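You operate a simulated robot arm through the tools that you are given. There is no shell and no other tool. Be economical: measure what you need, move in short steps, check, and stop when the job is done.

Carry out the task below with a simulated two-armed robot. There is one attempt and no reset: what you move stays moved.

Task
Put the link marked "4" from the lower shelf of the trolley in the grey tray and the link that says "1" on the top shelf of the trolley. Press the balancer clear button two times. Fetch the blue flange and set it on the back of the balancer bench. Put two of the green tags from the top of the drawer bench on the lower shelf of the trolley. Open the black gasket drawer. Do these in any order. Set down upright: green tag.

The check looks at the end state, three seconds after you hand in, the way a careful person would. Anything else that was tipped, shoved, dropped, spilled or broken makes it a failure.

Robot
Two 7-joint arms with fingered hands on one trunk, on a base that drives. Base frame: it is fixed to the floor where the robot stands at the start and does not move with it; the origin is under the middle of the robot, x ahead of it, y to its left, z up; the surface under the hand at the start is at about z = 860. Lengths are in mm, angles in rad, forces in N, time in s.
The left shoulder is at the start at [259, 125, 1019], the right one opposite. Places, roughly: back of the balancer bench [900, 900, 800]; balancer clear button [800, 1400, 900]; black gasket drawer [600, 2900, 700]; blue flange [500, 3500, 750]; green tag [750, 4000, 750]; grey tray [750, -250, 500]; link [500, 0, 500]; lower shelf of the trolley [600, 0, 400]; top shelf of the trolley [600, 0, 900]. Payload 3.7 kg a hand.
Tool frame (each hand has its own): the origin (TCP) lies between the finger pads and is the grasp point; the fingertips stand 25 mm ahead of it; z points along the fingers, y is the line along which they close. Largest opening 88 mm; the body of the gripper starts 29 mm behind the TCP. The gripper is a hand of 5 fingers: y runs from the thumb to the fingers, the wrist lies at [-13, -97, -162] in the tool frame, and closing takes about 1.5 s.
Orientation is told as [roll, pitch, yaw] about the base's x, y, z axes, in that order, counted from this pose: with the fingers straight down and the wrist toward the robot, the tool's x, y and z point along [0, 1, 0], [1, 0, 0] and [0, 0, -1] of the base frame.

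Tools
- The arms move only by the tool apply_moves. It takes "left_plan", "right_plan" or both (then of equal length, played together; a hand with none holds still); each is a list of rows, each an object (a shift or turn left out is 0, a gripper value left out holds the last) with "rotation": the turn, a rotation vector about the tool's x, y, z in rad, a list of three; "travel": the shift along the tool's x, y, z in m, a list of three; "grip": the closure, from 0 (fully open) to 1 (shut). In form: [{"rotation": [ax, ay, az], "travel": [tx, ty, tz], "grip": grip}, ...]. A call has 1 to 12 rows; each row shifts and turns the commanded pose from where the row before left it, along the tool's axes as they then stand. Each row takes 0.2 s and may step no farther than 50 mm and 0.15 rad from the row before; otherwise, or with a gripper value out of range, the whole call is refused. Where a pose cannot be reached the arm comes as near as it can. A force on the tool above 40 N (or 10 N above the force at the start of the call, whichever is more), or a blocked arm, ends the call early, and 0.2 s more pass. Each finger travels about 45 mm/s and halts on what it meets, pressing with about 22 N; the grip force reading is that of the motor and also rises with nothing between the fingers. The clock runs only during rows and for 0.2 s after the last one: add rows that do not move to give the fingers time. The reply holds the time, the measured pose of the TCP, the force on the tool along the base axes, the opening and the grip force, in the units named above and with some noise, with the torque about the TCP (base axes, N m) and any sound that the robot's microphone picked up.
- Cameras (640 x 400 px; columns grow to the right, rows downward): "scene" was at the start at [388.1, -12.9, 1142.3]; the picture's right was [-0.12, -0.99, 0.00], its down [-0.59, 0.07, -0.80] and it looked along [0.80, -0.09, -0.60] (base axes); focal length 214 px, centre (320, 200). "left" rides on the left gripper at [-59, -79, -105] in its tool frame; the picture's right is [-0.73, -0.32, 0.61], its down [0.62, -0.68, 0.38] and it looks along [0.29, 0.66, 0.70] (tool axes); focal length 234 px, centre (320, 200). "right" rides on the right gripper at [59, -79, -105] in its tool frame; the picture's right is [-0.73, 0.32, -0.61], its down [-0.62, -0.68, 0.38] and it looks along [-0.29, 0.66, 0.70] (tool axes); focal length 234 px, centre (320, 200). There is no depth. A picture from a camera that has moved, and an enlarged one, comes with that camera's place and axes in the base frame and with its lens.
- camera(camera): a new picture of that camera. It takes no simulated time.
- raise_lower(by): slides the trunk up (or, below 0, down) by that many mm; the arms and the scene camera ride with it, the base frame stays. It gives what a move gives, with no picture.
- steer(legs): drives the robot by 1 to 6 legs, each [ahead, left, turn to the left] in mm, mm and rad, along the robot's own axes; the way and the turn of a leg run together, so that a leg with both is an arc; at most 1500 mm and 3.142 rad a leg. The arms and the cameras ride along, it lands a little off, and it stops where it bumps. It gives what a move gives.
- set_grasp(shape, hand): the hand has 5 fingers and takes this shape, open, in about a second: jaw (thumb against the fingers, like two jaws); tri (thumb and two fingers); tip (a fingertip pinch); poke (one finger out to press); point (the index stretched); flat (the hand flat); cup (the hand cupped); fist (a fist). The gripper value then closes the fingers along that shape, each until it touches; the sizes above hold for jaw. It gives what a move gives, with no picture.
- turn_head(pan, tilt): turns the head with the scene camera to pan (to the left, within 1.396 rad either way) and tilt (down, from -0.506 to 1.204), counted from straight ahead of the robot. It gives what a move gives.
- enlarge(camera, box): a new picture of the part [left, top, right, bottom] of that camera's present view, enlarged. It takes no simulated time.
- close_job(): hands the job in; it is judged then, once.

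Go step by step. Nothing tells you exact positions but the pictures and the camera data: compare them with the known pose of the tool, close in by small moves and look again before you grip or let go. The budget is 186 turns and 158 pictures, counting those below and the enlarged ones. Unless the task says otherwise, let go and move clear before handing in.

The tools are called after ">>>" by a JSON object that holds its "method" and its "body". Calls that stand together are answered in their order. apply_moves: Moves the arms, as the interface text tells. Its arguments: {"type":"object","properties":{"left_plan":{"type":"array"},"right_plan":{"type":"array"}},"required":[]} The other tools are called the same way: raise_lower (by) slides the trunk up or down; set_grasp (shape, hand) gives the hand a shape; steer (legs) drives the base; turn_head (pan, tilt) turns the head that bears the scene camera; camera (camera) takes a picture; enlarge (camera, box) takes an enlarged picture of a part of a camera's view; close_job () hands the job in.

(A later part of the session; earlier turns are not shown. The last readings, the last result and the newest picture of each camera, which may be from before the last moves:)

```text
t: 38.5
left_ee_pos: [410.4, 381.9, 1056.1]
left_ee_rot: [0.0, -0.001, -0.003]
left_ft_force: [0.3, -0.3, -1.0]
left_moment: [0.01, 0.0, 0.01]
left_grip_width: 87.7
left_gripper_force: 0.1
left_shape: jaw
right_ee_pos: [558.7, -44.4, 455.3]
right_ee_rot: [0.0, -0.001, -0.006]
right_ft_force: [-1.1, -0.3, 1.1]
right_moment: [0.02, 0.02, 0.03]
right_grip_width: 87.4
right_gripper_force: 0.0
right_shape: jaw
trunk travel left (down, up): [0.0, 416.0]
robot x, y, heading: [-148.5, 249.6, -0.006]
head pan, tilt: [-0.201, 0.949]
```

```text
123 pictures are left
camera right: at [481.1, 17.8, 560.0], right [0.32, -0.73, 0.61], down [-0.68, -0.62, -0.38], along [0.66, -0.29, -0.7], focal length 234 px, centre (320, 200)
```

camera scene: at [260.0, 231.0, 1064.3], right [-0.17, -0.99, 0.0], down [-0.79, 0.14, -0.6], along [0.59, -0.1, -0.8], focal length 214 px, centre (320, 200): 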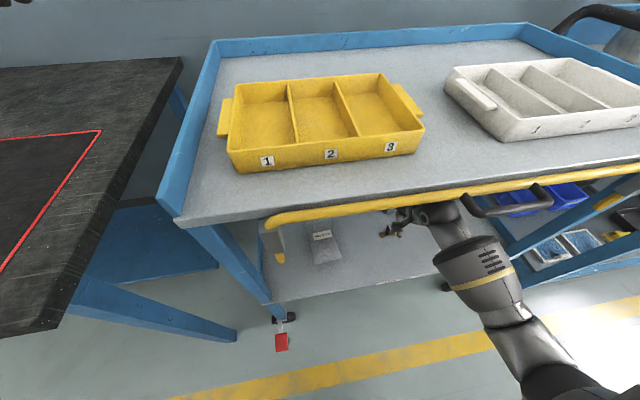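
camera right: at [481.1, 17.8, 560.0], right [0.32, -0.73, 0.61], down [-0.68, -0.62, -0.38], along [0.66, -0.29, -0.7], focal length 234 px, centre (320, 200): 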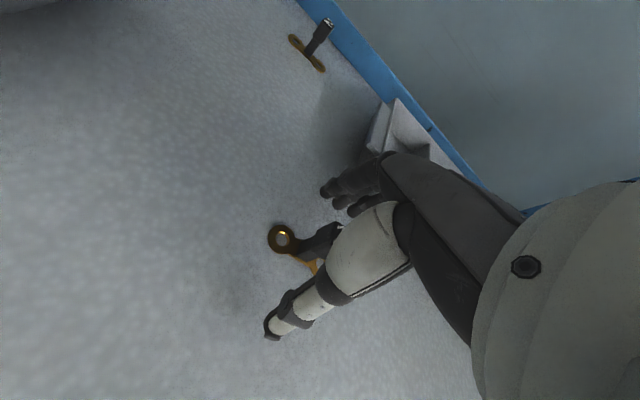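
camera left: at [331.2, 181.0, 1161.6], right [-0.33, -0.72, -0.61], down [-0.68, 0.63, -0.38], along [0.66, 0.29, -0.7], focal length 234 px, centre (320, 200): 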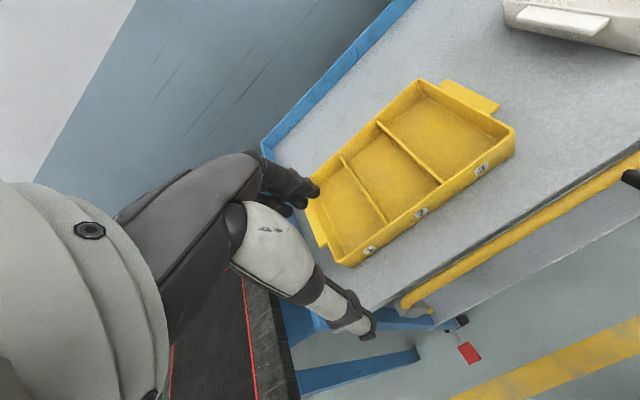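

Close and lift slightly.

>>> {"method": "apply_moves", "body": {"right_plan": [{"grip": 1}, {}, {}, {}, {}, {}, {}, {}, {}, {"travel": [0, 0, -0.03]}, {"travel": [0, 0, -0.03]}, {}]}}

>>> {"method": "camera", "body": {"camera": "right"}}

```text
t: 41.1
left_ee_pos: [409.5, 382.7, 1056.7]
left_ee_rot: [-0.001, 0.0, -0.005]
left_ft_force: [0.1, 0.1, 0.2]
left_moment: [0.02, 0.01, 0.0]
left_grip_width: 87.6
left_gripper_force: 0.0
left_shape: jaw
right_ee_pos: [558.7, -43.1, 516.0]
right_ee_rot: [0.0, 0.001, -0.005]
right_ft_force: [-0.4, -0.4, 0.8]
right_moment: [0.01, 0.01, 0.01]
right_grip_width: 6.2
right_gripper_force: 22.0
right_shape: jaw
trunk travel left (down, up): [0.0, 416.0]
robot x, y, heading: [-143.2, 248.6, -0.011]
head pan, tilt: [-0.201, 0.949]
```

```text
122 pictures are left
camera right: at [479.8, 18.0, 621.6], right [0.32, -0.73, 0.61], down [-0.68, -0.62, -0.38], along [0.66, -0.29, -0.7], focal length 234 px, centre (320, 200)
```

right: 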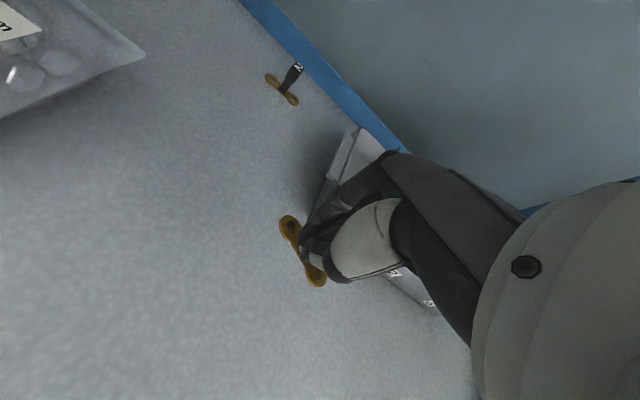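

Link 1 is held. I'll back out, then raise the trunk so the hand is above the top shelf.

>>> {"method": "steer", "body": {"legs": [[-450, 0, 0]]}}

>>> {"method": "raise_lower", "body": {"by": 416}}

>>> {"method": "turn_head", "body": {"pan": -0.3, "tilt": 0.9}}

>>> {"method": "camera", "body": {"camera": "scene"}}

>>> {"method": "camera", "body": {"camera": "right"}}

```text
t: 43.8
left_ee_pos: [-41.2, 386.2, 1056.9]
left_ee_rot: [0.001, 0.0, 0.0]
left_ft_force: [-0.5, 0.7, -0.3]
left_moment: [0.02, 0.03, 0.01]
left_grip_width: 87.5
left_gripper_force: 0.1
left_shape: jaw
right_ee_pos: [108.0, -38.7, 516.3]
right_ee_rot: [0.0, 0.001, 0.002]
right_ft_force: [0.4, 0.5, 0.5]
right_moment: [0.03, -0.02, 0.02]
right_grip_width: 6.6
right_gripper_force: 21.6
right_shape: jaw
trunk travel left (down, up): [0.0, 416.0]
robot x, y, heading: [-600.2, 246.7, -0.002]
head pan, tilt: [-0.201, 0.949]
```

```text
refused: 416 is not a number from -400 to 400
```

```text
t: 44.5
left_ee_pos: [-42.1, 386.0, 1058.9]
left_ee_rot: [0.001, 0.0, 0.003]
left_ft_force: [-0.3, 0.3, -1.1]
left_moment: [0.02, -0.05, -0.01]
left_grip_width: 87.6
left_gripper_force: 0.1
left_shape: jaw
right_ee_pos: [106.7, -38.1, 515.5]
right_ee_rot: [0.001, 0.0, -0.001]
right_ft_force: [-0.6, -1.1, 0.2]
right_moment: [-0.01, -0.02, -0.02]
right_grip_width: 6.6
right_gripper_force: 22.1
right_shape: jaw
trunk travel left (down, up): [0.0, 416.0]
robot x, y, heading: [-596.6, 249.3, -0.001]
head pan, tilt: [-0.3, 0.901]
```

```text
121 pictures are left
camera scene: at [-188.5, 229.6, 1069.4], right [-0.21, -0.98, 0.0], down [-0.74, 0.16, -0.65], along [0.64, -0.14, -0.76], focal length 214 px, centre (320, 200)
```

scene: 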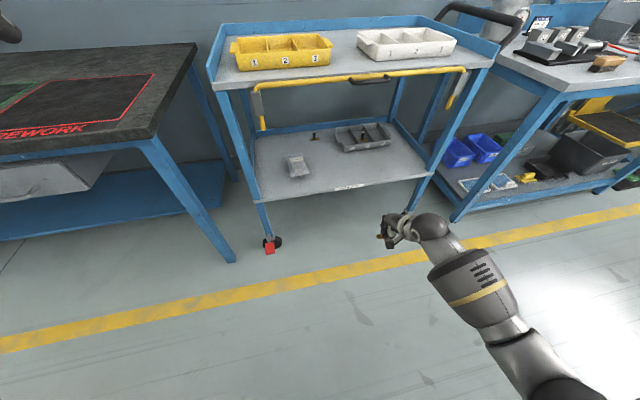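

```text
120 pictures are left
camera right: at [29.7, 21.9, 621.5], right [0.32, -0.73, 0.61], down [-0.68, -0.62, -0.38], along [0.66, -0.29, -0.7], focal length 234 px, centre (320, 200)
```

right: 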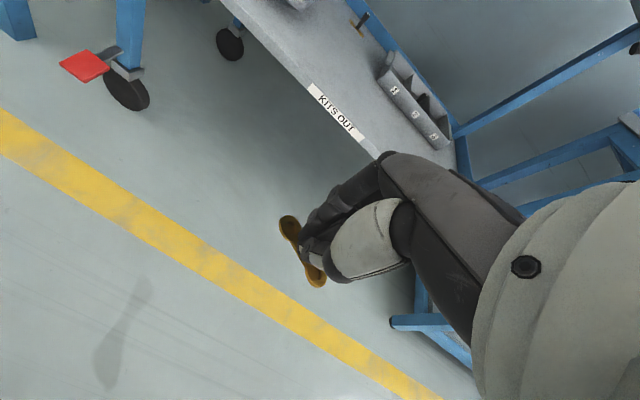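

Backed out cleanly. Raise the trunk 400 and the hand a bit more.

>>> {"method": "raise_lower", "body": {"by": 400}}

>>> {"method": "apply_moves", "body": {"right_plan": [{"travel": [0, 0, -0.03]}, {"travel": [0, 0, -0.03]}, {}]}}

>>> {"method": "steer", "body": {"legs": [[290, 25, 0]]}}

>>> {"method": "camera", "body": {"camera": "scene"}}

>>> {"method": "camera", "body": {"camera": "right"}}

```text
t: 48.3
left_ee_pos: [-41.5, 385.8, 1456.3]
left_ee_rot: [0.0, 0.0, -0.001]
left_ft_force: [0.4, 0.2, -0.3]
left_moment: [-0.01, 0.04, 0.04]
left_grip_width: 87.8
left_gripper_force: 0.1
left_shape: jaw
right_ee_pos: [110.0, -38.0, 925.4]
right_ee_rot: [0.001, -0.014, 0.0]
right_ft_force: [0.3, 0.3, 0.0]
right_moment: [-0.01, 0.01, -0.02]
right_grip_width: 6.3
right_gripper_force: 22.6
right_shape: jaw
trunk travel left (down, up): [-400.0, 15.0]
robot x, y, heading: [-597.2, 247.5, -0.0]
head pan, tilt: [-0.3, 0.901]
```

```text
t: 49.1
left_ee_pos: [-40.7, 386.6, 1455.6]
left_ee_rot: [0.0, -0.001, 0.0]
left_ft_force: [-0.2, 1.1, -0.3]
left_moment: [0.02, -0.02, 0.01]
left_grip_width: 87.6
left_gripper_force: 0.1
left_shape: jaw
right_ee_pos: [110.5, -37.3, 985.9]
right_ee_rot: [0.0, -0.013, -0.001]
right_ft_force: [-0.2, -0.2, 0.5]
right_moment: [0.01, 0.04, -0.01]
right_grip_width: 6.2
right_gripper_force: 21.8
right_shape: jaw
trunk travel left (down, up): [-400.0, 15.0]
robot x, y, heading: [-597.6, 248.3, -0.001]
head pan, tilt: [-0.3, 0.901]
```

```text
t: 51.2
left_ee_pos: [252.4, 410.2, 1455.6]
left_ee_rot: [0.0, 0.0, -0.001]
left_ft_force: [-0.1, -0.1, 1.0]
left_moment: [0.02, 0.03, -0.02]
left_grip_width: 87.6
left_gripper_force: 0.0
left_shape: jaw
right_ee_pos: [404.2, -13.2, 984.8]
right_ee_rot: [0.0, -0.015, -0.002]
right_ft_force: [0.1, 0.1, -0.7]
right_moment: [0.0, 0.01, 0.01]
right_grip_width: 6.2
right_gripper_force: 22.4
right_shape: jaw
trunk travel left (down, up): [-400.0, 15.0]
robot x, y, heading: [-302.5, 273.6, 0.001]
head pan, tilt: [-0.3, 0.901]
```

```text
119 pictures are left
camera scene: at [-191.2, 248.8, 1501.8], right [-0.29, -0.96, 0.0], down [-0.75, 0.23, -0.62], along [0.6, -0.18, -0.78], focal length 214 px, centre (320, 200)
```

scene: 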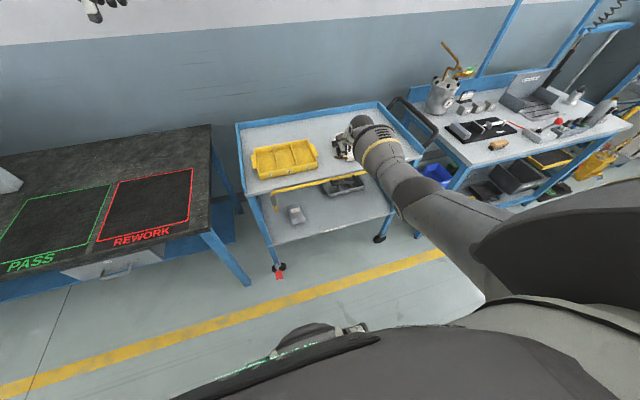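

```text
118 pictures are left
camera right: at [323.8, 47.4, 1089.8], right [0.31, -0.73, 0.61], down [-0.68, -0.62, -0.39], along [0.67, -0.29, -0.69], focal length 234 px, centre (320, 200)
```

right: 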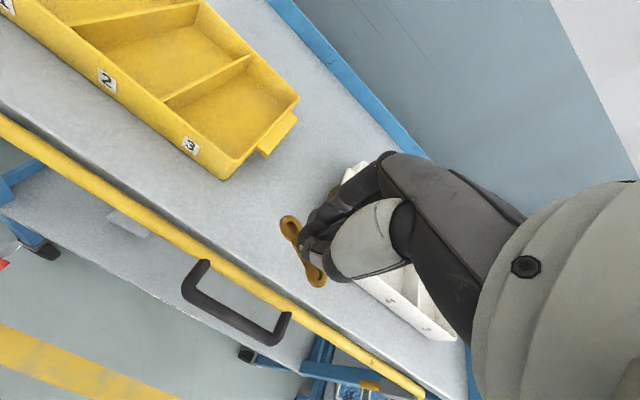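

Gap between trays is around y≈-13. I'll set link 1 down at about (468,-13) on the top shelf.

>>> {"method": "apply_moves", "body": {"right_plan": [{"travel": [0, 0.03, 0.01]}, {"travel": [0, 0.034, 0.025]}, {"travel": [0, 0, 0.025]}, {"travel": [0, 0, 0.012]}, {}]}}

>>> {"method": "camera", "body": {"camera": "right"}}

```text
t: 52.4
left_ee_pos: [253.1, 411.2, 1456.6]
left_ee_rot: [0.0, -0.001, 0.001]
left_ft_force: [0.3, -0.7, -0.5]
left_moment: [-0.02, -0.02, 0.02]
left_grip_width: 87.8
left_gripper_force: 0.0
left_shape: jaw
right_ee_pos: [415.4, -3.5, 946.9]
right_ee_rot: [0.001, -0.013, -0.003]
right_ft_force: [-0.4, -0.9, -0.9]
right_moment: [0.01, 0.03, 0.01]
right_grip_width: 6.4
right_gripper_force: 22.1
right_shape: jaw
right hand out of reach, approached as far as the arm can: row 1, 2, 3, 4
trunk travel left (down, up): [-400.0, 15.0]
robot x, y, heading: [-299.3, 271.7, -0.002]
head pan, tilt: [-0.3, 0.901]
```

```text
117 pictures are left
camera right: at [336.8, 57.2, 1050.9], right [0.31, -0.73, 0.61], down [-0.68, -0.62, -0.39], along [0.67, -0.29, -0.69], focal length 234 px, centre (320, 200)
```

right: 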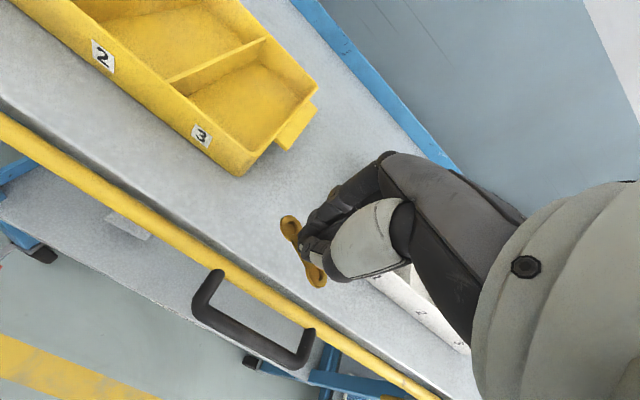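

Arm is at reach limit; drive the base forward 55 mm, 10 mm right instead.

>>> {"method": "steer", "body": {"legs": [[110, -8, 0]]}}

>>> {"method": "apply_moves", "body": {"right_plan": [{"travel": [0, -0.03, 0]}, {"travel": [0, -0.025, 0.01]}, {"travel": [0, 0, 0.01]}, {"travel": [0, 0, 0.01]}, {}]}}

>>> {"method": "camera", "body": {"camera": "right"}}

```text
t: 53.6
left_ee_pos: [362.3, 401.5, 1457.6]
left_ee_rot: [0.001, 0.0, -0.002]
left_ft_force: [0.8, 0.0, -0.3]
left_moment: [-0.02, 0.0, 0.02]
left_grip_width: 87.8
left_gripper_force: 0.0
left_shape: jaw
right_ee_pos: [526.1, -11.6, 945.5]
right_ee_rot: [0.001, -0.013, -0.001]
right_ft_force: [-0.2, 0.3, 0.5]
right_moment: [0.02, 0.01, 0.02]
right_grip_width: 6.4
right_gripper_force: 21.7
right_shape: jaw
trunk travel left (down, up): [-400.0, 15.0]
robot x, y, heading: [-192.7, 262.9, -0.004]
head pan, tilt: [-0.3, 0.901]
```

```text
t: 54.8
left_ee_pos: [361.9, 401.8, 1457.1]
left_ee_rot: [-0.002, 0.001, -0.002]
left_ft_force: [0.1, -0.5, -0.4]
left_moment: [-0.03, 0.05, -0.01]
left_grip_width: 87.5
left_gripper_force: 0.0
left_shape: jaw
right_ee_pos: [495.9, -12.7, 893.4]
right_ee_rot: [0.002, -0.007, -0.002]
right_ft_force: [0.2, 0.1, 0.5]
right_moment: [0.01, -0.01, -0.02]
right_grip_width: 6.6
right_gripper_force: 21.5
right_shape: jaw
right hand out of reach, approached as far as the arm can: row 1, 2, 3, 4
trunk travel left (down, up): [-400.0, 15.0]
robot x, y, heading: [-189.3, 265.7, -0.001]
head pan, tilt: [-0.3, 0.901]
```

```text
116 pictures are left
camera right: at [417.1, 47.5, 999.5], right [0.32, -0.73, 0.61], down [-0.68, -0.62, -0.39], along [0.66, -0.29, -0.69], focal length 234 px, centre (320, 200)
```

right: 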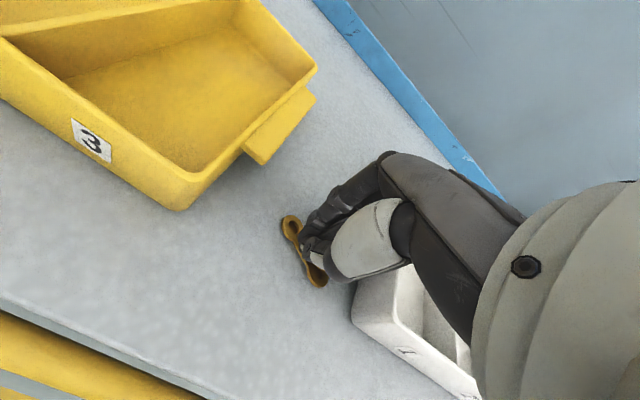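

Still no contact at z=893. I'll raise the trunk 10, back off 28 mm so the hand stays clear of tray handles, then lower.

>>> {"method": "raise_lower", "body": {"by": 10}}

>>> {"method": "steer", "body": {"legs": [[-28, 3, 0]]}}

>>> {"method": "raise_lower", "body": {"by": -11}}

>>> {"method": "camera", "body": {"camera": "right"}}

```text
t: 55.4
left_ee_pos: [361.7, 401.4, 1467.8]
left_ee_rot: [0.0, 0.0, 0.002]
left_ft_force: [0.6, 0.2, 0.9]
left_moment: [-0.03, 0.0, 0.0]
left_grip_width: 87.3
left_gripper_force: 0.0
left_shape: jaw
right_ee_pos: [499.8, -13.7, 904.5]
right_ee_rot: [0.0, -0.012, -0.002]
right_ft_force: [0.1, 1.4, -0.2]
right_moment: [-0.01, -0.03, 0.02]
right_grip_width: 6.7
right_gripper_force: 22.4
right_shape: jaw
trunk travel left (down, up): [-410.0, 5.0]
robot x, y, heading: [-191.2, 266.0, -0.002]
head pan, tilt: [-0.3, 0.901]
```

```text
t: 56.2
left_ee_pos: [335.2, 404.8, 1466.5]
left_ee_rot: [0.0, 0.0, -0.002]
left_ft_force: [0.5, 0.4, -0.1]
left_moment: [-0.02, -0.02, 0.01]
left_grip_width: 87.9
left_gripper_force: 0.0
left_shape: jaw
right_ee_pos: [473.1, -11.7, 905.8]
right_ee_rot: [0.0, -0.015, -0.001]
right_ft_force: [0.1, 0.1, -0.2]
right_moment: [0.01, 0.02, 0.0]
right_grip_width: 6.5
right_gripper_force: 21.4
right_shape: jaw
trunk travel left (down, up): [-410.0, 5.0]
robot x, y, heading: [-220.8, 268.6, -0.005]
head pan, tilt: [-0.3, 0.901]
```

```text
t: 56.8
left_ee_pos: [334.7, 405.2, 1454.8]
left_ee_rot: [-0.002, -0.001, -0.002]
left_ft_force: [0.4, 0.4, -0.1]
left_moment: [-0.01, -0.04, -0.04]
left_grip_width: 87.5
left_gripper_force: 0.1
left_shape: jaw
right_ee_pos: [471.7, -10.0, 896.9]
right_ee_rot: [-0.001, -0.013, -0.002]
right_ft_force: [-1.3, -1.1, 0.1]
right_moment: [-0.01, 0.0, 0.0]
right_grip_width: 6.8
right_gripper_force: 22.3
right_shape: jaw
trunk travel left (down, up): [-399.0, 16.0]
robot x, y, heading: [-219.7, 270.5, -0.002]
head pan, tilt: [-0.3, 0.901]
```

```text
115 pictures are left
camera right: at [392.1, 49.9, 1000.8], right [0.31, -0.73, 0.61], down [-0.68, -0.62, -0.39], along [0.67, -0.29, -0.69], focal length 234 px, centre (320, 200)
```

right: 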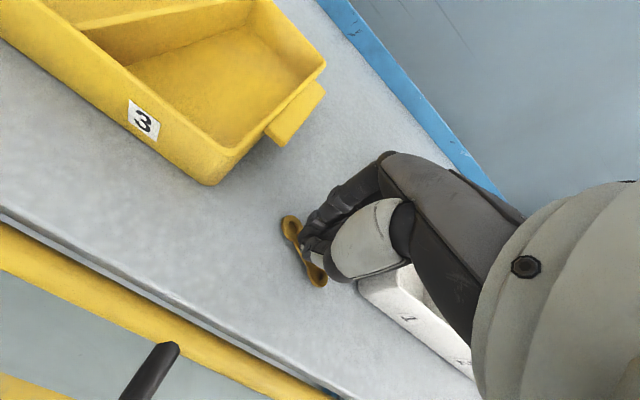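

>>> {"method": "raise_lower", "body": {"by": -4}}

>>> {"method": "raise_lower", "body": {"by": -3}}

```text
t: 57.3
left_ee_pos: [335.6, 405.7, 1453.0]
left_ee_rot: [0.0, 0.001, -0.002]
left_ft_force: [-0.3, -0.4, -0.5]
left_moment: [-0.03, 0.0, -0.02]
left_grip_width: 87.7
left_gripper_force: 0.0
left_shape: jaw
right_ee_pos: [473.7, -9.9, 892.7]
right_ee_rot: [0.0, -0.018, -0.003]
right_ft_force: [-0.8, 0.4, 7.0]
right_moment: [0.0, -0.03, -0.02]
right_grip_width: 7.0
right_gripper_force: 21.9
right_shape: jaw
trunk travel left (down, up): [-395.0, 20.0]
robot x, y, heading: [-219.4, 266.2, -0.0]
head pan, tilt: [-0.3, 0.901]
```

```text
t: 57.8
left_ee_pos: [333.5, 404.8, 1449.4]
left_ee_rot: [-0.002, -0.001, -0.002]
left_ft_force: [0.4, 0.0, 0.6]
left_moment: [0.05, 0.0, -0.01]
left_grip_width: 87.8
left_gripper_force: 0.0
left_shape: jaw
right_ee_pos: [472.2, -9.6, 889.6]
right_ee_rot: [-0.001, -0.017, -0.003]
right_ft_force: [-3.6, 1.6, 14.3]
right_moment: [-0.04, -0.1, 0.06]
right_grip_width: 7.2
right_gripper_force: 22.3
right_shape: jaw
trunk travel left (down, up): [-392.0, 23.0]
robot x, y, heading: [-220.1, 266.6, 0.0]
head pan, tilt: [-0.3, 0.901]
```

Contact. Raise 2 mm to relieve, open, then lift away with the trunk.

>>> {"method": "raise_lower", "body": {"by": 2}}

>>> {"method": "apply_moves", "body": {"right_plan": [{"grip": 0.5}, {}, {}, {}, {}, {}]}}

>>> {"method": "raise_lower", "body": {"by": 24}}

>>> {"method": "camera", "body": {"camera": "right"}}

```text
t: 58.3
left_ee_pos: [333.4, 404.9, 1450.9]
left_ee_rot: [0.0, -0.001, -0.001]
left_ft_force: [0.4, -0.1, 0.5]
left_moment: [0.04, 0.06, -0.01]
left_grip_width: 87.8
left_gripper_force: 0.1
left_shape: jaw
right_ee_pos: [471.6, -10.2, 891.8]
right_ee_rot: [0.0, -0.016, -0.003]
right_ft_force: [1.5, 1.5, 8.8]
right_moment: [-0.06, -0.16, -0.02]
right_grip_width: 7.7
right_gripper_force: 21.9
right_shape: jaw
trunk travel left (down, up): [-394.0, 21.0]
robot x, y, heading: [-219.8, 266.8, -0.003]
head pan, tilt: [-0.3, 0.901]
```

```text
t: 59.7
left_ee_pos: [334.6, 403.6, 1452.2]
left_ee_rot: [0.0, 0.0, -0.002]
left_ft_force: [-0.2, 0.1, 0.2]
left_moment: [-0.02, 0.01, 0.0]
left_grip_width: 87.8
left_gripper_force: 0.1
left_shape: jaw
right_ee_pos: [471.9, -11.2, 891.4]
right_ee_rot: [0.001, -0.013, -0.002]
right_ft_force: [0.7, -0.9, 0.5]
right_moment: [0.01, 0.0, 0.0]
right_grip_width: 43.3
right_gripper_force: 0.1
right_shape: jaw
trunk travel left (down, up): [-394.0, 21.0]
robot x, y, heading: [-220.6, 270.7, -0.001]
head pan, tilt: [-0.3, 0.901]
```

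```text
t: 60.4
left_ee_pos: [334.8, 405.3, 1473.1]
left_ee_rot: [-0.001, 0.0, -0.002]
left_ft_force: [-0.4, 0.7, 0.0]
left_moment: [0.03, -0.02, -0.02]
left_grip_width: 87.7
left_gripper_force: 0.1
left_shape: jaw
right_ee_pos: [472.2, -10.8, 912.1]
right_ee_rot: [-0.001, -0.013, -0.003]
right_ft_force: [-0.2, 0.3, -0.5]
right_moment: [0.0, -0.01, 0.01]
right_grip_width: 43.6
right_gripper_force: 0.0
right_shape: jaw
right hand out of reach, approached as far as the arm can: row 1
trunk travel left (down, up): [-416.0, 0.0]
robot x, y, heading: [-219.6, 267.4, 0.006]
head pan, tilt: [-0.3, 0.901]
```

```text
114 pictures are left
camera right: at [392.7, 50.0, 1017.0], right [0.31, -0.73, 0.61], down [-0.68, -0.62, -0.39], along [0.67, -0.29, -0.69], focal length 234 px, centre (320, 200)
```

right: 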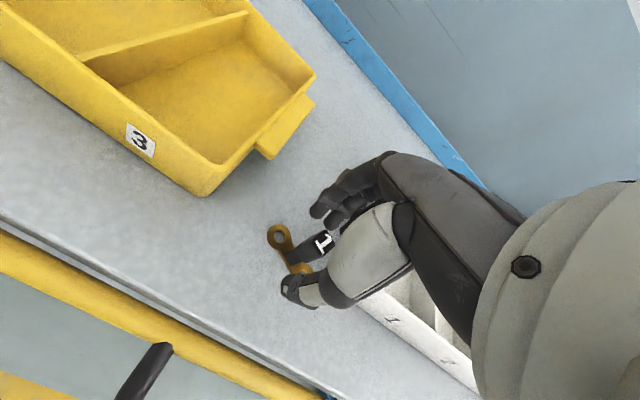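

Link 1 is standing free. Raise the hand with the arm and back off.

>>> {"method": "apply_moves", "body": {"right_plan": [{"travel": [0, 0, -0.03]}, {"travel": [0, 0, -0.03]}, {"travel": [0, 0, -0.03]}, {}]}}

>>> {"method": "steer", "body": {"legs": [[-450, 0, 0]]}}

>>> {"method": "camera", "body": {"camera": "right"}}

>>> {"method": "turn_head", "body": {"pan": 0.7, "tilt": 0.5}}

>>> {"method": "camera", "body": {"camera": "scene"}}

```text
t: 61.4
left_ee_pos: [336.2, 404.7, 1472.6]
left_ee_rot: [-0.002, 0.0, -0.002]
left_ft_force: [0.4, 0.0, -0.2]
left_moment: [0.01, 0.0, -0.02]
left_grip_width: 87.5
left_gripper_force: 0.1
left_shape: jaw
right_ee_pos: [470.7, -9.8, 1002.3]
right_ee_rot: [-0.001, -0.013, -0.004]
right_ft_force: [0.2, -0.3, -0.6]
right_moment: [-0.03, 0.0, 0.0]
right_grip_width: 43.5
right_gripper_force: 0.1
right_shape: jaw
trunk travel left (down, up): [-416.0, 0.0]
robot x, y, heading: [-216.9, 266.9, -0.004]
head pan, tilt: [-0.3, 0.901]
```

```text
t: 64.1
left_ee_pos: [-113.9, 404.4, 1471.9]
left_ee_rot: [0.001, 0.0, -0.007]
left_ft_force: [-0.5, -0.4, -0.9]
left_moment: [0.06, 0.0, 0.01]
left_grip_width: 87.3
left_gripper_force: 0.0
left_shape: jaw
right_ee_pos: [22.0, -13.0, 1001.7]
right_ee_rot: [0.0, -0.013, -0.004]
right_ft_force: [-0.6, 0.1, 0.3]
right_moment: [-0.01, 0.05, -0.02]
right_grip_width: 43.5
right_gripper_force: 0.1
right_shape: jaw
trunk travel left (down, up): [-416.0, 0.0]
robot x, y, heading: [-669.1, 273.5, -0.003]
head pan, tilt: [-0.3, 0.901]
```

```text
113 pictures are left
camera right: at [-58.9, 49.6, 1107.4], right [0.31, -0.73, 0.61], down [-0.68, -0.62, -0.39], along [0.67, -0.29, -0.69], focal length 234 px, centre (320, 200)
```

right: 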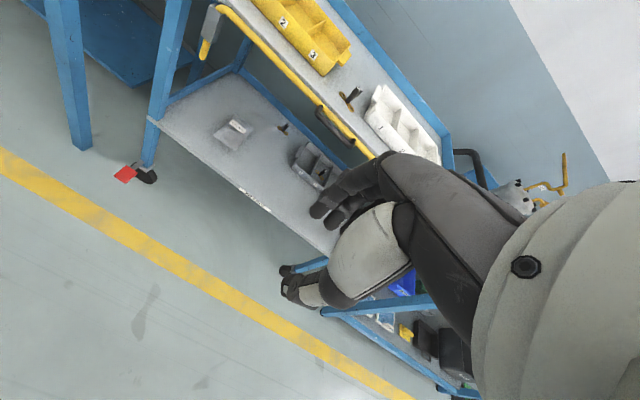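

```text
t: 65.4
left_ee_pos: [-115.1, 404.5, 1472.6]
left_ee_rot: [0.0, -0.001, -0.007]
left_ft_force: [0.2, -0.1, 0.6]
left_moment: [0.01, -0.04, -0.02]
left_grip_width: 87.8
left_gripper_force: 0.0
left_shape: jaw
right_ee_pos: [20.6, -11.0, 1001.6]
right_ee_rot: [-0.001, -0.012, -0.005]
right_ft_force: [0.2, -0.1, 0.2]
right_moment: [0.01, 0.01, 0.01]
right_grip_width: 43.6
right_gripper_force: 0.1
right_shape: jaw
trunk travel left (down, up): [-416.0, 0.0]
robot x, y, heading: [-670.9, 273.4, -0.007]
head pan, tilt: [0.7, 0.499]
```

```text
112 pictures are left
camera scene: at [-558.5, 325.6, 1550.0], right [0.64, -0.77, 0.0], down [-0.37, -0.31, -0.88], along [0.67, 0.56, -0.48], focal length 214 px, centre (320, 200)
```

scene: 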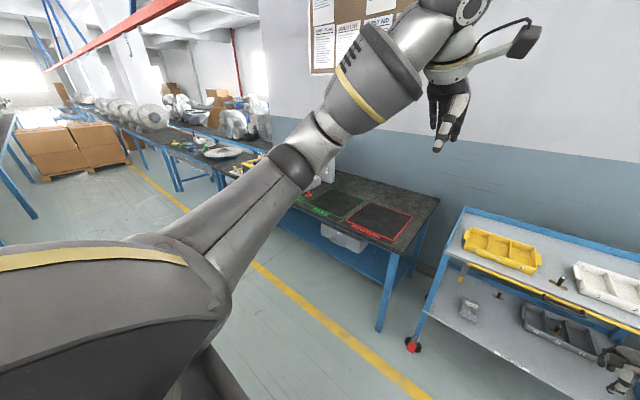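

Both links are placed. Now lower the trunk and drive left to view the balancer bench.

>>> {"method": "raise_lower", "body": {"by": -250}}

>>> {"method": "steer", "body": {"legs": [[0, 950, 0]]}}

>>> {"method": "turn_head", "body": {"pan": 0.1, "tilt": 0.5}}

>>> {"method": "camera", "body": {"camera": "scene"}}

```text
t: 68.0
left_ee_pos: [-115.7, 404.7, 1224.1]
left_ee_rot: [0.0, -0.002, -0.008]
left_ft_force: [0.5, -0.5, 0.0]
left_moment: [-0.01, -0.03, -0.02]
left_grip_width: 87.8
left_gripper_force: 0.0
left_shape: jaw
right_ee_pos: [21.0, -10.4, 753.4]
right_ee_rot: [0.0, -0.016, -0.006]
right_ft_force: [-0.6, -0.2, -0.1]
right_moment: [0.0, -0.01, 0.06]
right_grip_width: 43.4
right_gripper_force: 0.1
right_shape: jaw
trunk travel left (down, up): [-165.0, 250.0]
robot x, y, heading: [-671.3, 270.0, -0.004]
head pan, tilt: [0.7, 0.499]
```

```text
t: 76.7
left_ee_pos: [-119.3, 1362.9, 1222.6]
left_ee_rot: [0.0, 0.0, 0.012]
left_ft_force: [0.3, 0.6, 0.1]
left_moment: [0.02, -0.01, -0.01]
left_grip_width: 87.6
left_gripper_force: 0.2
left_shape: jaw
right_ee_pos: [22.5, 949.8, 752.1]
right_ee_rot: [-0.001, -0.014, 0.012]
right_ft_force: [0.7, -0.4, -0.5]
right_moment: [0.01, -0.02, -0.04]
right_grip_width: 43.6
right_gripper_force: 0.0
right_shape: jaw
trunk travel left (down, up): [-165.0, 250.0]
robot x, y, heading: [-673.3, 1218.2, 0.01]
head pan, tilt: [0.7, 0.499]
```

```text
t: 77.7
left_ee_pos: [-120.6, 1361.7, 1221.6]
left_ee_rot: [0.0, 0.001, 0.014]
left_ft_force: [-1.3, 0.4, -0.4]
left_moment: [-0.04, -0.02, -0.01]
left_grip_width: 87.9
left_gripper_force: 0.1
left_shape: jaw
right_ee_pos: [21.8, 949.2, 751.7]
right_ee_rot: [-0.001, -0.014, 0.012]
right_ft_force: [0.4, 0.3, 0.3]
right_moment: [0.01, 0.01, 0.0]
right_grip_width: 43.6
right_gripper_force: 0.1
right_shape: jaw
trunk travel left (down, up): [-165.0, 250.0]
robot x, y, heading: [-673.7, 1219.0, 0.008]
head pan, tilt: [0.099, 0.499]
```

```text
111 pictures are left
camera scene: at [-395.6, 1229.0, 1291.4], right [0.11, -0.99, 0.0], down [-0.48, -0.05, -0.88], along [0.87, 0.1, -0.48], focal length 214 px, centre (320, 200)
```

scene: 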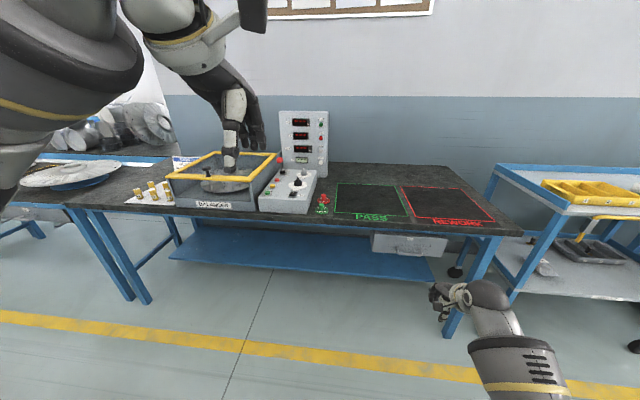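

The balancer with control panel is visible. Zoom on the panel.

>>> {"method": "enlarge", "body": {"camera": "scene", "box": [240, 100, 420, 230]}}

```text
3.08 times, centred on (330, 165) of scene
camera zoom: at [-395.6, 1229.0, 1291.4], right [0.11, -0.99, 0.0], down [-0.48, -0.05, -0.88], along [0.87, 0.1, -0.48], focal length 660 px, centre (289, 308)
```

zoom: 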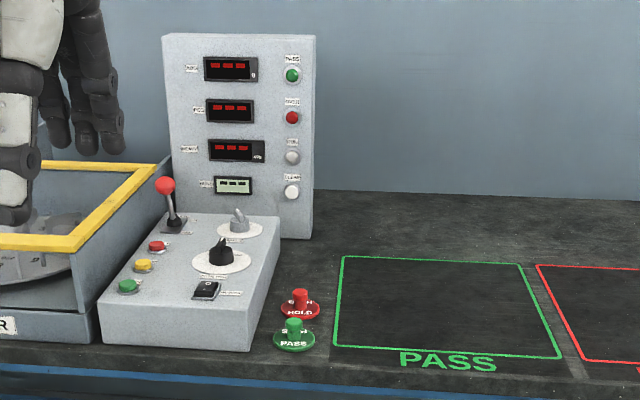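

>>> {"method": "enlarge", "body": {"camera": "scene", "box": [280, 105, 340, 168]}}

```text
6.35 times, centred on (310, 136) of scene
camera zoom: at [-395.6, 1229.0, 1291.4], right [0.11, -0.99, 0.0], down [-0.48, -0.05, -0.88], along [0.87, 0.1, -0.48], focal length 1362 px, centre (384, 603)
```

zoom: 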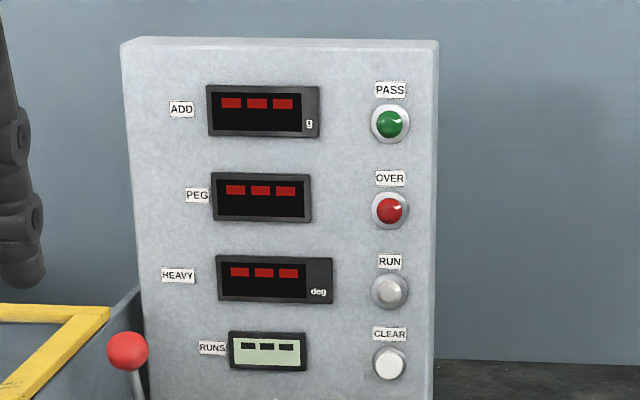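

CLEAR is the white button at the bottom right of the vertical panel. I'll retract the right arm up, approach, and get a second view for triangulation.

>>> {"method": "apply_moves", "body": {"right_plan": [{"travel": [0, -0.015, -0.045]}, {"travel": [0, -0.015, -0.045]}, {"travel": [0, -0.015, -0.045]}, {"travel": [0, -0.015, -0.045]}, {"travel": [0, -0.02, -0.045]}, {"travel": [0, -0.02, -0.045]}, {"travel": [0, -0.02, -0.045]}, {"travel": [0, -0.02, -0.04]}, {"travel": [0, -0.02, -0.04]}, {}]}}

>>> {"method": "steer", "body": {"legs": [[380, -70, 0]]}}

>>> {"method": "turn_head", "body": {"pan": 0.25, "tilt": 0.5}}

>>> {"method": "camera", "body": {"camera": "scene"}}

>>> {"method": "camera", "body": {"camera": "left"}}

```text
t: 79.8
left_ee_pos: [-119.4, 1363.5, 1221.3]
left_ee_rot: [-0.001, 0.001, 0.011]
left_ft_force: [0.6, 0.6, -0.7]
left_moment: [0.0, -0.01, 0.0]
left_grip_width: 87.7
left_gripper_force: 0.1
left_shape: jaw
right_ee_pos: [-143.2, 946.6, 1145.5]
right_ee_rot: [-0.001, -0.013, 0.013]
right_ft_force: [-0.2, 0.5, -1.1]
right_moment: [0.01, 0.01, -0.02]
right_grip_width: 43.9
right_gripper_force: 0.0
right_shape: jaw
trunk travel left (down, up): [-165.0, 250.0]
robot x, y, heading: [-672.4, 1219.0, 0.008]
head pan, tilt: [0.099, 0.499]
```

```text
t: 82.2
left_ee_pos: [251.7, 1300.5, 1222.2]
left_ee_rot: [0.0, 0.001, 0.018]
left_ft_force: [0.2, 0.1, 0.1]
left_moment: [0.01, -0.02, -0.03]
left_grip_width: 87.4
left_gripper_force: 0.1
left_shape: jaw
right_ee_pos: [230.7, 886.9, 1146.1]
right_ee_rot: [0.0, -0.014, 0.02]
right_ft_force: [0.1, 0.4, 0.5]
right_moment: [-0.01, 0.01, 0.02]
right_grip_width: 43.9
right_gripper_force: 0.1
right_shape: jaw
trunk travel left (down, up): [-165.0, 250.0]
robot x, y, heading: [-301.6, 1155.0, 0.013]
head pan, tilt: [0.099, 0.499]
```

```text
t: 83.0
left_ee_pos: [251.8, 1302.6, 1223.6]
left_ee_rot: [-0.001, 0.0, 0.017]
left_ft_force: [-0.4, -0.8, 0.4]
left_moment: [0.0, -0.02, 0.0]
left_grip_width: 87.9
left_gripper_force: 0.1
left_shape: jaw
right_ee_pos: [229.0, 887.9, 1145.6]
right_ee_rot: [0.0, -0.014, 0.018]
right_ft_force: [0.1, 0.4, -0.4]
right_moment: [0.0, -0.01, -0.06]
right_grip_width: 43.7
right_gripper_force: 0.1
right_shape: jaw
trunk travel left (down, up): [-165.0, 250.0]
robot x, y, heading: [-297.7, 1152.9, 0.02]
head pan, tilt: [0.25, 0.499]
```

```text
108 pictures are left
camera scene: at [-25.1, 1179.2, 1291.4], right [0.26, -0.96, 0.0], down [-0.46, -0.13, -0.88], along [0.85, 0.23, -0.48], focal length 214 px, centre (320, 200)
```

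scene: 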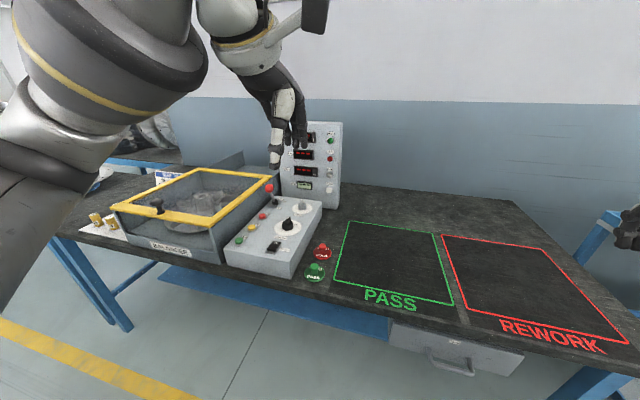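

```text
107 pictures are left
camera left: at [174.9, 1240.9, 1327.3], right [-0.31, -0.73, -0.61], down [-0.69, 0.61, -0.38], along [0.65, 0.3, -0.7], focal length 234 px, centre (320, 200)
```

left: 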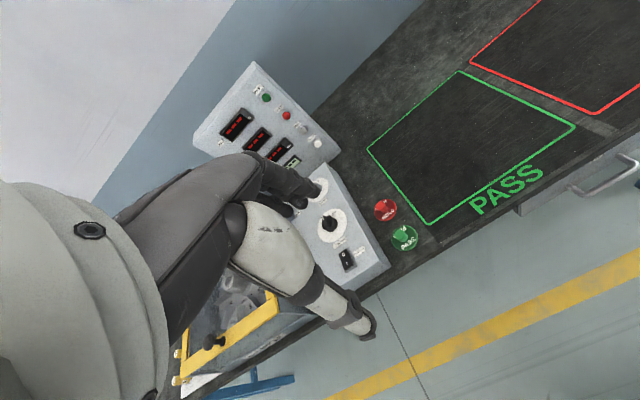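

I'll set the left hand to poke and tilt the finger forward, at safe height, then see the finger geometry.

>>> {"method": "set_grasp", "body": {"hand": "left", "shape": "poke"}}

>>> {"method": "apply_moves", "body": {"left_plan": [{"rotation": [-0.14, 0, 0]}, {"rotation": [-0.14, 0, 0]}, {"rotation": [-0.14, 0, 0]}, {"rotation": [-0.14, 0, 0]}, {"rotation": [-0.14, 0, 0]}, {}]}}

>>> {"method": "camera", "body": {"camera": "scene"}}

>>> {"method": "camera", "body": {"camera": "left"}}

```text
t: 83.8
left_ee_pos: [252.9, 1301.1, 1222.1]
left_ee_rot: [0.0, 0.001, 0.017]
left_ft_force: [0.2, -0.1, -0.5]
left_moment: [-0.02, -0.01, 0.02]
left_grip_width: 0.1
left_gripper_force: 0.1
left_shape: poke
right_ee_pos: [230.7, 887.7, 1145.0]
right_ee_rot: [-0.002, -0.015, 0.017]
right_ft_force: [0.0, 0.0, -0.1]
right_moment: [-0.03, 0.0, 0.01]
right_grip_width: 43.7
right_gripper_force: 0.1
right_shape: jaw
trunk travel left (down, up): [-165.0, 250.0]
robot x, y, heading: [-298.6, 1153.0, 0.015]
head pan, tilt: [0.25, 0.499]
```

```text
t: 85.2
left_ee_pos: [252.7, 1301.4, 1224.7]
left_ee_rot: [0.0, -0.7, 0.017]
left_ft_force: [-0.1, 0.0, -0.1]
left_moment: [0.02, -0.01, -0.01]
left_grip_width: 0.2
left_gripper_force: 0.1
left_shape: poke
right_ee_pos: [230.1, 886.5, 1146.2]
right_ee_rot: [0.0, -0.014, 0.017]
right_ft_force: [-0.9, 0.3, -0.1]
right_moment: [-0.01, 0.02, 0.0]
right_grip_width: 43.9
right_gripper_force: 0.0
right_shape: jaw
trunk travel left (down, up): [-165.0, 250.0]
robot x, y, heading: [-301.5, 1155.1, 0.014]
head pan, tilt: [0.25, 0.499]
```

```text
106 pictures are left
camera scene: at [-25.7, 1179.4, 1291.7], right [0.26, -0.96, 0.0], down [-0.46, -0.13, -0.88], along [0.85, 0.23, -0.48], focal length 214 px, centre (320, 200)
```

scene: 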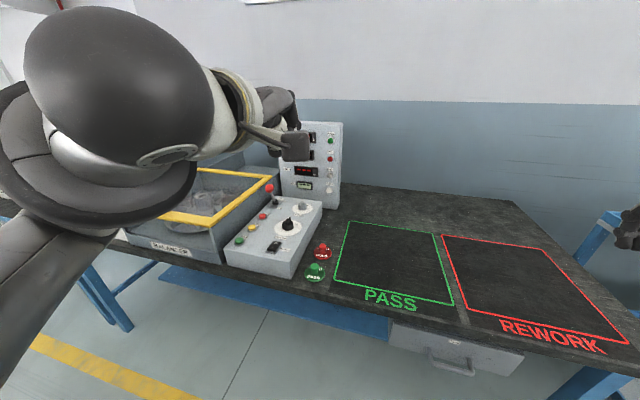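

```text
105 pictures are left
camera left: at [126.6, 1240.3, 1253.3], right [0.16, -0.72, -0.67], down [-0.29, 0.62, -0.73], along [0.95, 0.31, -0.11], focal length 234 px, centre (320, 200)
```

left: 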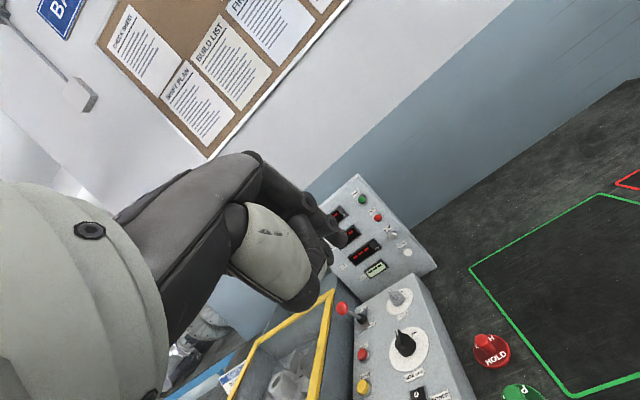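

Drive forward 150 mm, then bring the finger toward the panel at a safe distance.

>>> {"method": "steer", "body": {"legs": [[150, 0, -0.015]]}}

>>> {"method": "camera", "body": {"camera": "left"}}

>>> {"method": "camera", "body": {"camera": "scene"}}

```text
t: 86.6
left_ee_pos: [403.8, 1296.7, 1223.9]
left_ee_rot: [0.001, -0.698, 0.006]
left_ft_force: [-0.7, 0.0, -0.1]
left_moment: [0.01, 0.02, -0.02]
left_grip_width: 0.0
left_gripper_force: 0.0
left_shape: poke
right_ee_pos: [374.5, 881.5, 1145.0]
right_ee_rot: [0.0, -0.015, 0.004]
right_ft_force: [0.9, -0.9, 0.3]
right_moment: [0.03, -0.02, 0.0]
right_grip_width: 43.9
right_gripper_force: 0.1
right_shape: jaw
trunk travel left (down, up): [-165.0, 250.0]
robot x, y, heading: [-150.7, 1154.4, 0.001]
head pan, tilt: [0.25, 0.499]
```

```text
104 pictures are left
camera left: at [276.9, 1236.4, 1252.9], right [0.15, -0.72, -0.67], down [-0.28, 0.62, -0.73], along [0.95, 0.3, -0.11], focal length 234 px, centre (320, 200)
```

left: 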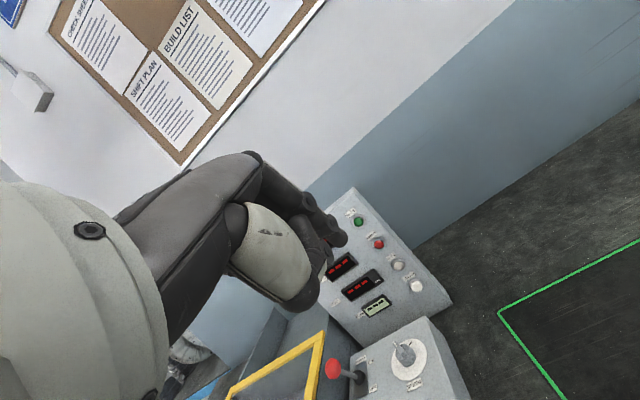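

```text
103 pictures are left
camera scene: at [123.8, 1177.4, 1291.3], right [0.25, -0.97, 0.0], down [-0.46, -0.12, -0.88], along [0.85, 0.22, -0.48], focal length 214 px, centre (320, 200)
```

scene: 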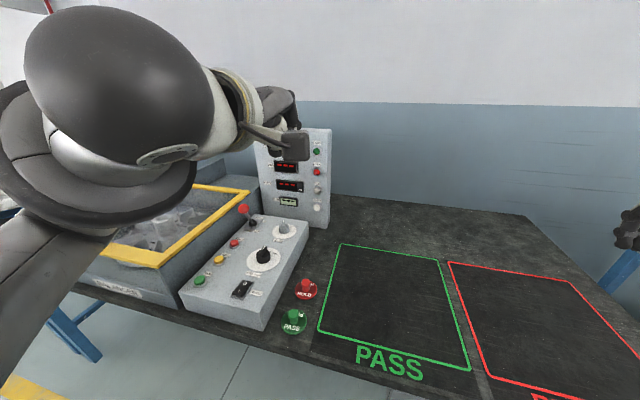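

Triangulated CLEAR at about (772,1362,897); bench surface is about z≈800. Move the fingertip to ~60 mm in front of the button.

>>> {"method": "apply_moves", "body": {"left_plan": [{"travel": [0.008, 0.003, 0.046]}, {"travel": [0.008, 0.003, 0.046]}, {"travel": [0.008, 0.003, 0.046]}, {"travel": [0.008, 0.003, 0.046]}, {"travel": [0.008, 0.003, 0.046]}, {"travel": [0.008, 0.003, 0.046]}, {"travel": [0.008, 0.003, 0.046]}, {"travel": [0.008, 0.003, 0.046]}, {}]}}

>>> {"method": "camera", "body": {"camera": "left"}}

>>> {"method": "camera", "body": {"camera": "scene"}}

```text
t: 88.6
left_ee_pos: [656.5, 1363.5, 960.5]
left_ee_rot: [0.002, -0.699, 0.006]
left_ft_force: [-0.3, 0.5, -0.8]
left_moment: [0.03, 0.01, 0.04]
left_grip_width: 0.2
left_gripper_force: 0.1
left_shape: poke
right_ee_pos: [374.7, 881.3, 1145.8]
right_ee_rot: [0.0, -0.014, 0.004]
right_ft_force: [-0.5, -0.5, 0.4]
right_moment: [0.02, 0.05, 0.0]
right_grip_width: 43.7
right_gripper_force: 0.0
right_shape: jaw
trunk travel left (down, up): [-165.0, 250.0]
robot x, y, heading: [-155.2, 1159.8, 0.004]
head pan, tilt: [0.25, 0.499]
```

```text
102 pictures are left
camera left: at [529.3, 1303.9, 988.9], right [0.15, -0.72, -0.67], down [-0.28, 0.62, -0.73], along [0.95, 0.3, -0.11], focal length 234 px, centre (320, 200)
```

left: 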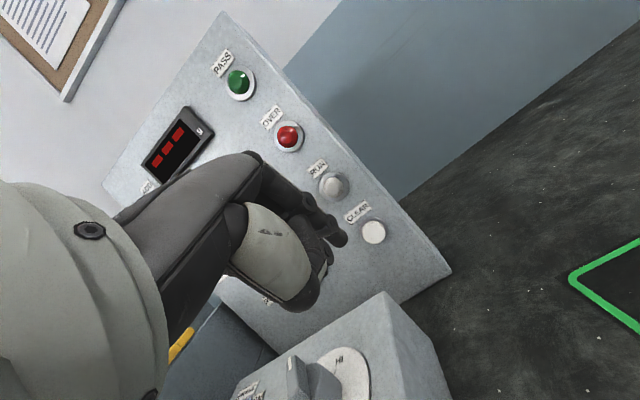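

```text
101 pictures are left
camera scene: at [122.7, 1177.4, 1291.6], right [0.25, -0.97, 0.0], down [-0.46, -0.12, -0.88], along [0.85, 0.22, -0.48], focal length 214 px, centre (320, 200)
```

scene: 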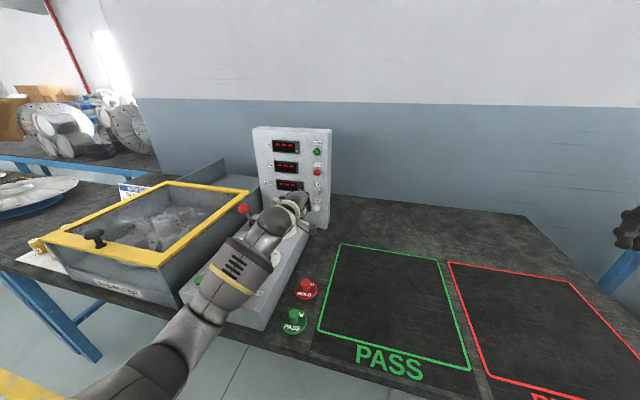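

>>> {"method": "enlarge", "body": {"camera": "scene", "box": [270, 170, 350, 240]}}

>>> {"method": "enlarge", "body": {"camera": "left", "box": [280, 160, 440, 280]}}

```text
5.71 times, centred on (310, 205) of scene
camera zoom: at [122.7, 1177.4, 1291.6], right [0.25, -0.97, 0.0], down [-0.46, -0.12, -0.88], along [0.85, 0.22, -0.48], focal length 1226 px, centre (377, 171)
```

zoom: 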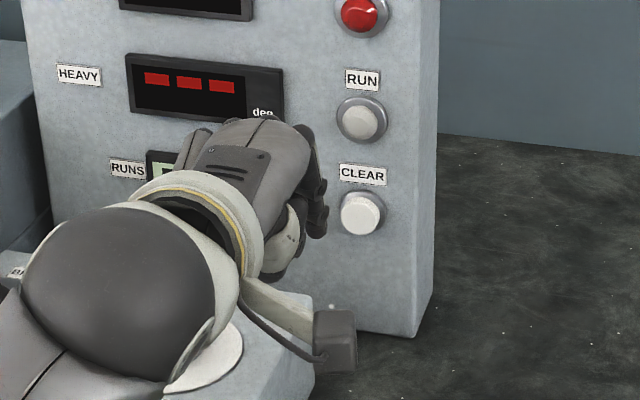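

```text
3.33 times, centred on (360, 220) of left
camera zoom: at [529.3, 1303.9, 988.9], right [0.15, -0.72, -0.67], down [-0.28, 0.62, -0.73], along [0.95, 0.3, -0.11], focal length 781 px, centre (187, 133)
```

zoom: 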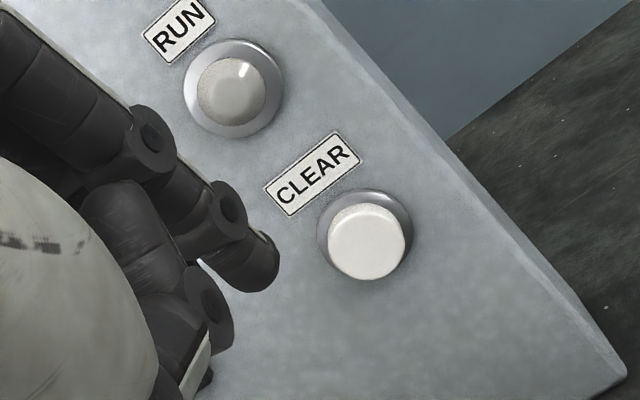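

Tip is about at (667,1352,943). Move it to ~35 mm in front of the button and check.

>>> {"method": "apply_moves", "body": {"left_plan": [{"travel": [0.0045, 0.012, 0.04]}, {"travel": [0.0045, 0.012, 0.04]}, {}]}}

>>> {"method": "camera", "body": {"camera": "left"}}

>>> {"method": "enlarge", "body": {"camera": "scene", "box": [270, 170, 350, 240]}}

```text
t: 89.4
left_ee_pos: [726.4, 1373.1, 912.9]
left_ee_rot: [-0.001, -0.7, 0.006]
left_ft_force: [0.4, -0.4, -0.1]
left_moment: [0.02, 0.0, 0.0]
left_grip_width: 0.1
left_gripper_force: 0.0
left_shape: poke
right_ee_pos: [374.1, 880.7, 1145.4]
right_ee_rot: [-0.001, -0.014, 0.004]
right_ft_force: [0.6, 0.7, 0.5]
right_moment: [-0.03, 0.02, -0.02]
right_grip_width: 43.9
right_gripper_force: 0.1
right_shape: jaw
trunk travel left (down, up): [-165.0, 250.0]
robot x, y, heading: [-150.4, 1155.5, 0.003]
head pan, tilt: [0.25, 0.499]
```

```text
98 pictures are left
camera left: at [598.8, 1312.7, 942.5], right [0.15, -0.72, -0.67], down [-0.28, 0.62, -0.73], along [0.95, 0.29, -0.11], focal length 234 px, centre (320, 200)
```

left: 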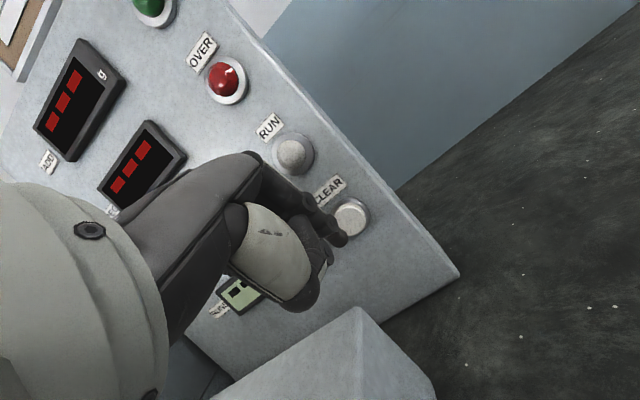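

```text
5.71 times, centred on (310, 205) of scene
camera zoom: at [122.8, 1177.5, 1291.6], right [0.25, -0.97, 0.0], down [-0.46, -0.12, -0.88], along [0.85, 0.22, -0.48], focal length 1226 px, centre (377, 171)
```

zoom: 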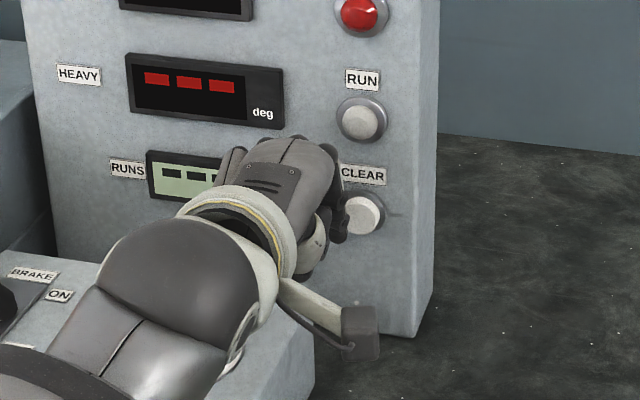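

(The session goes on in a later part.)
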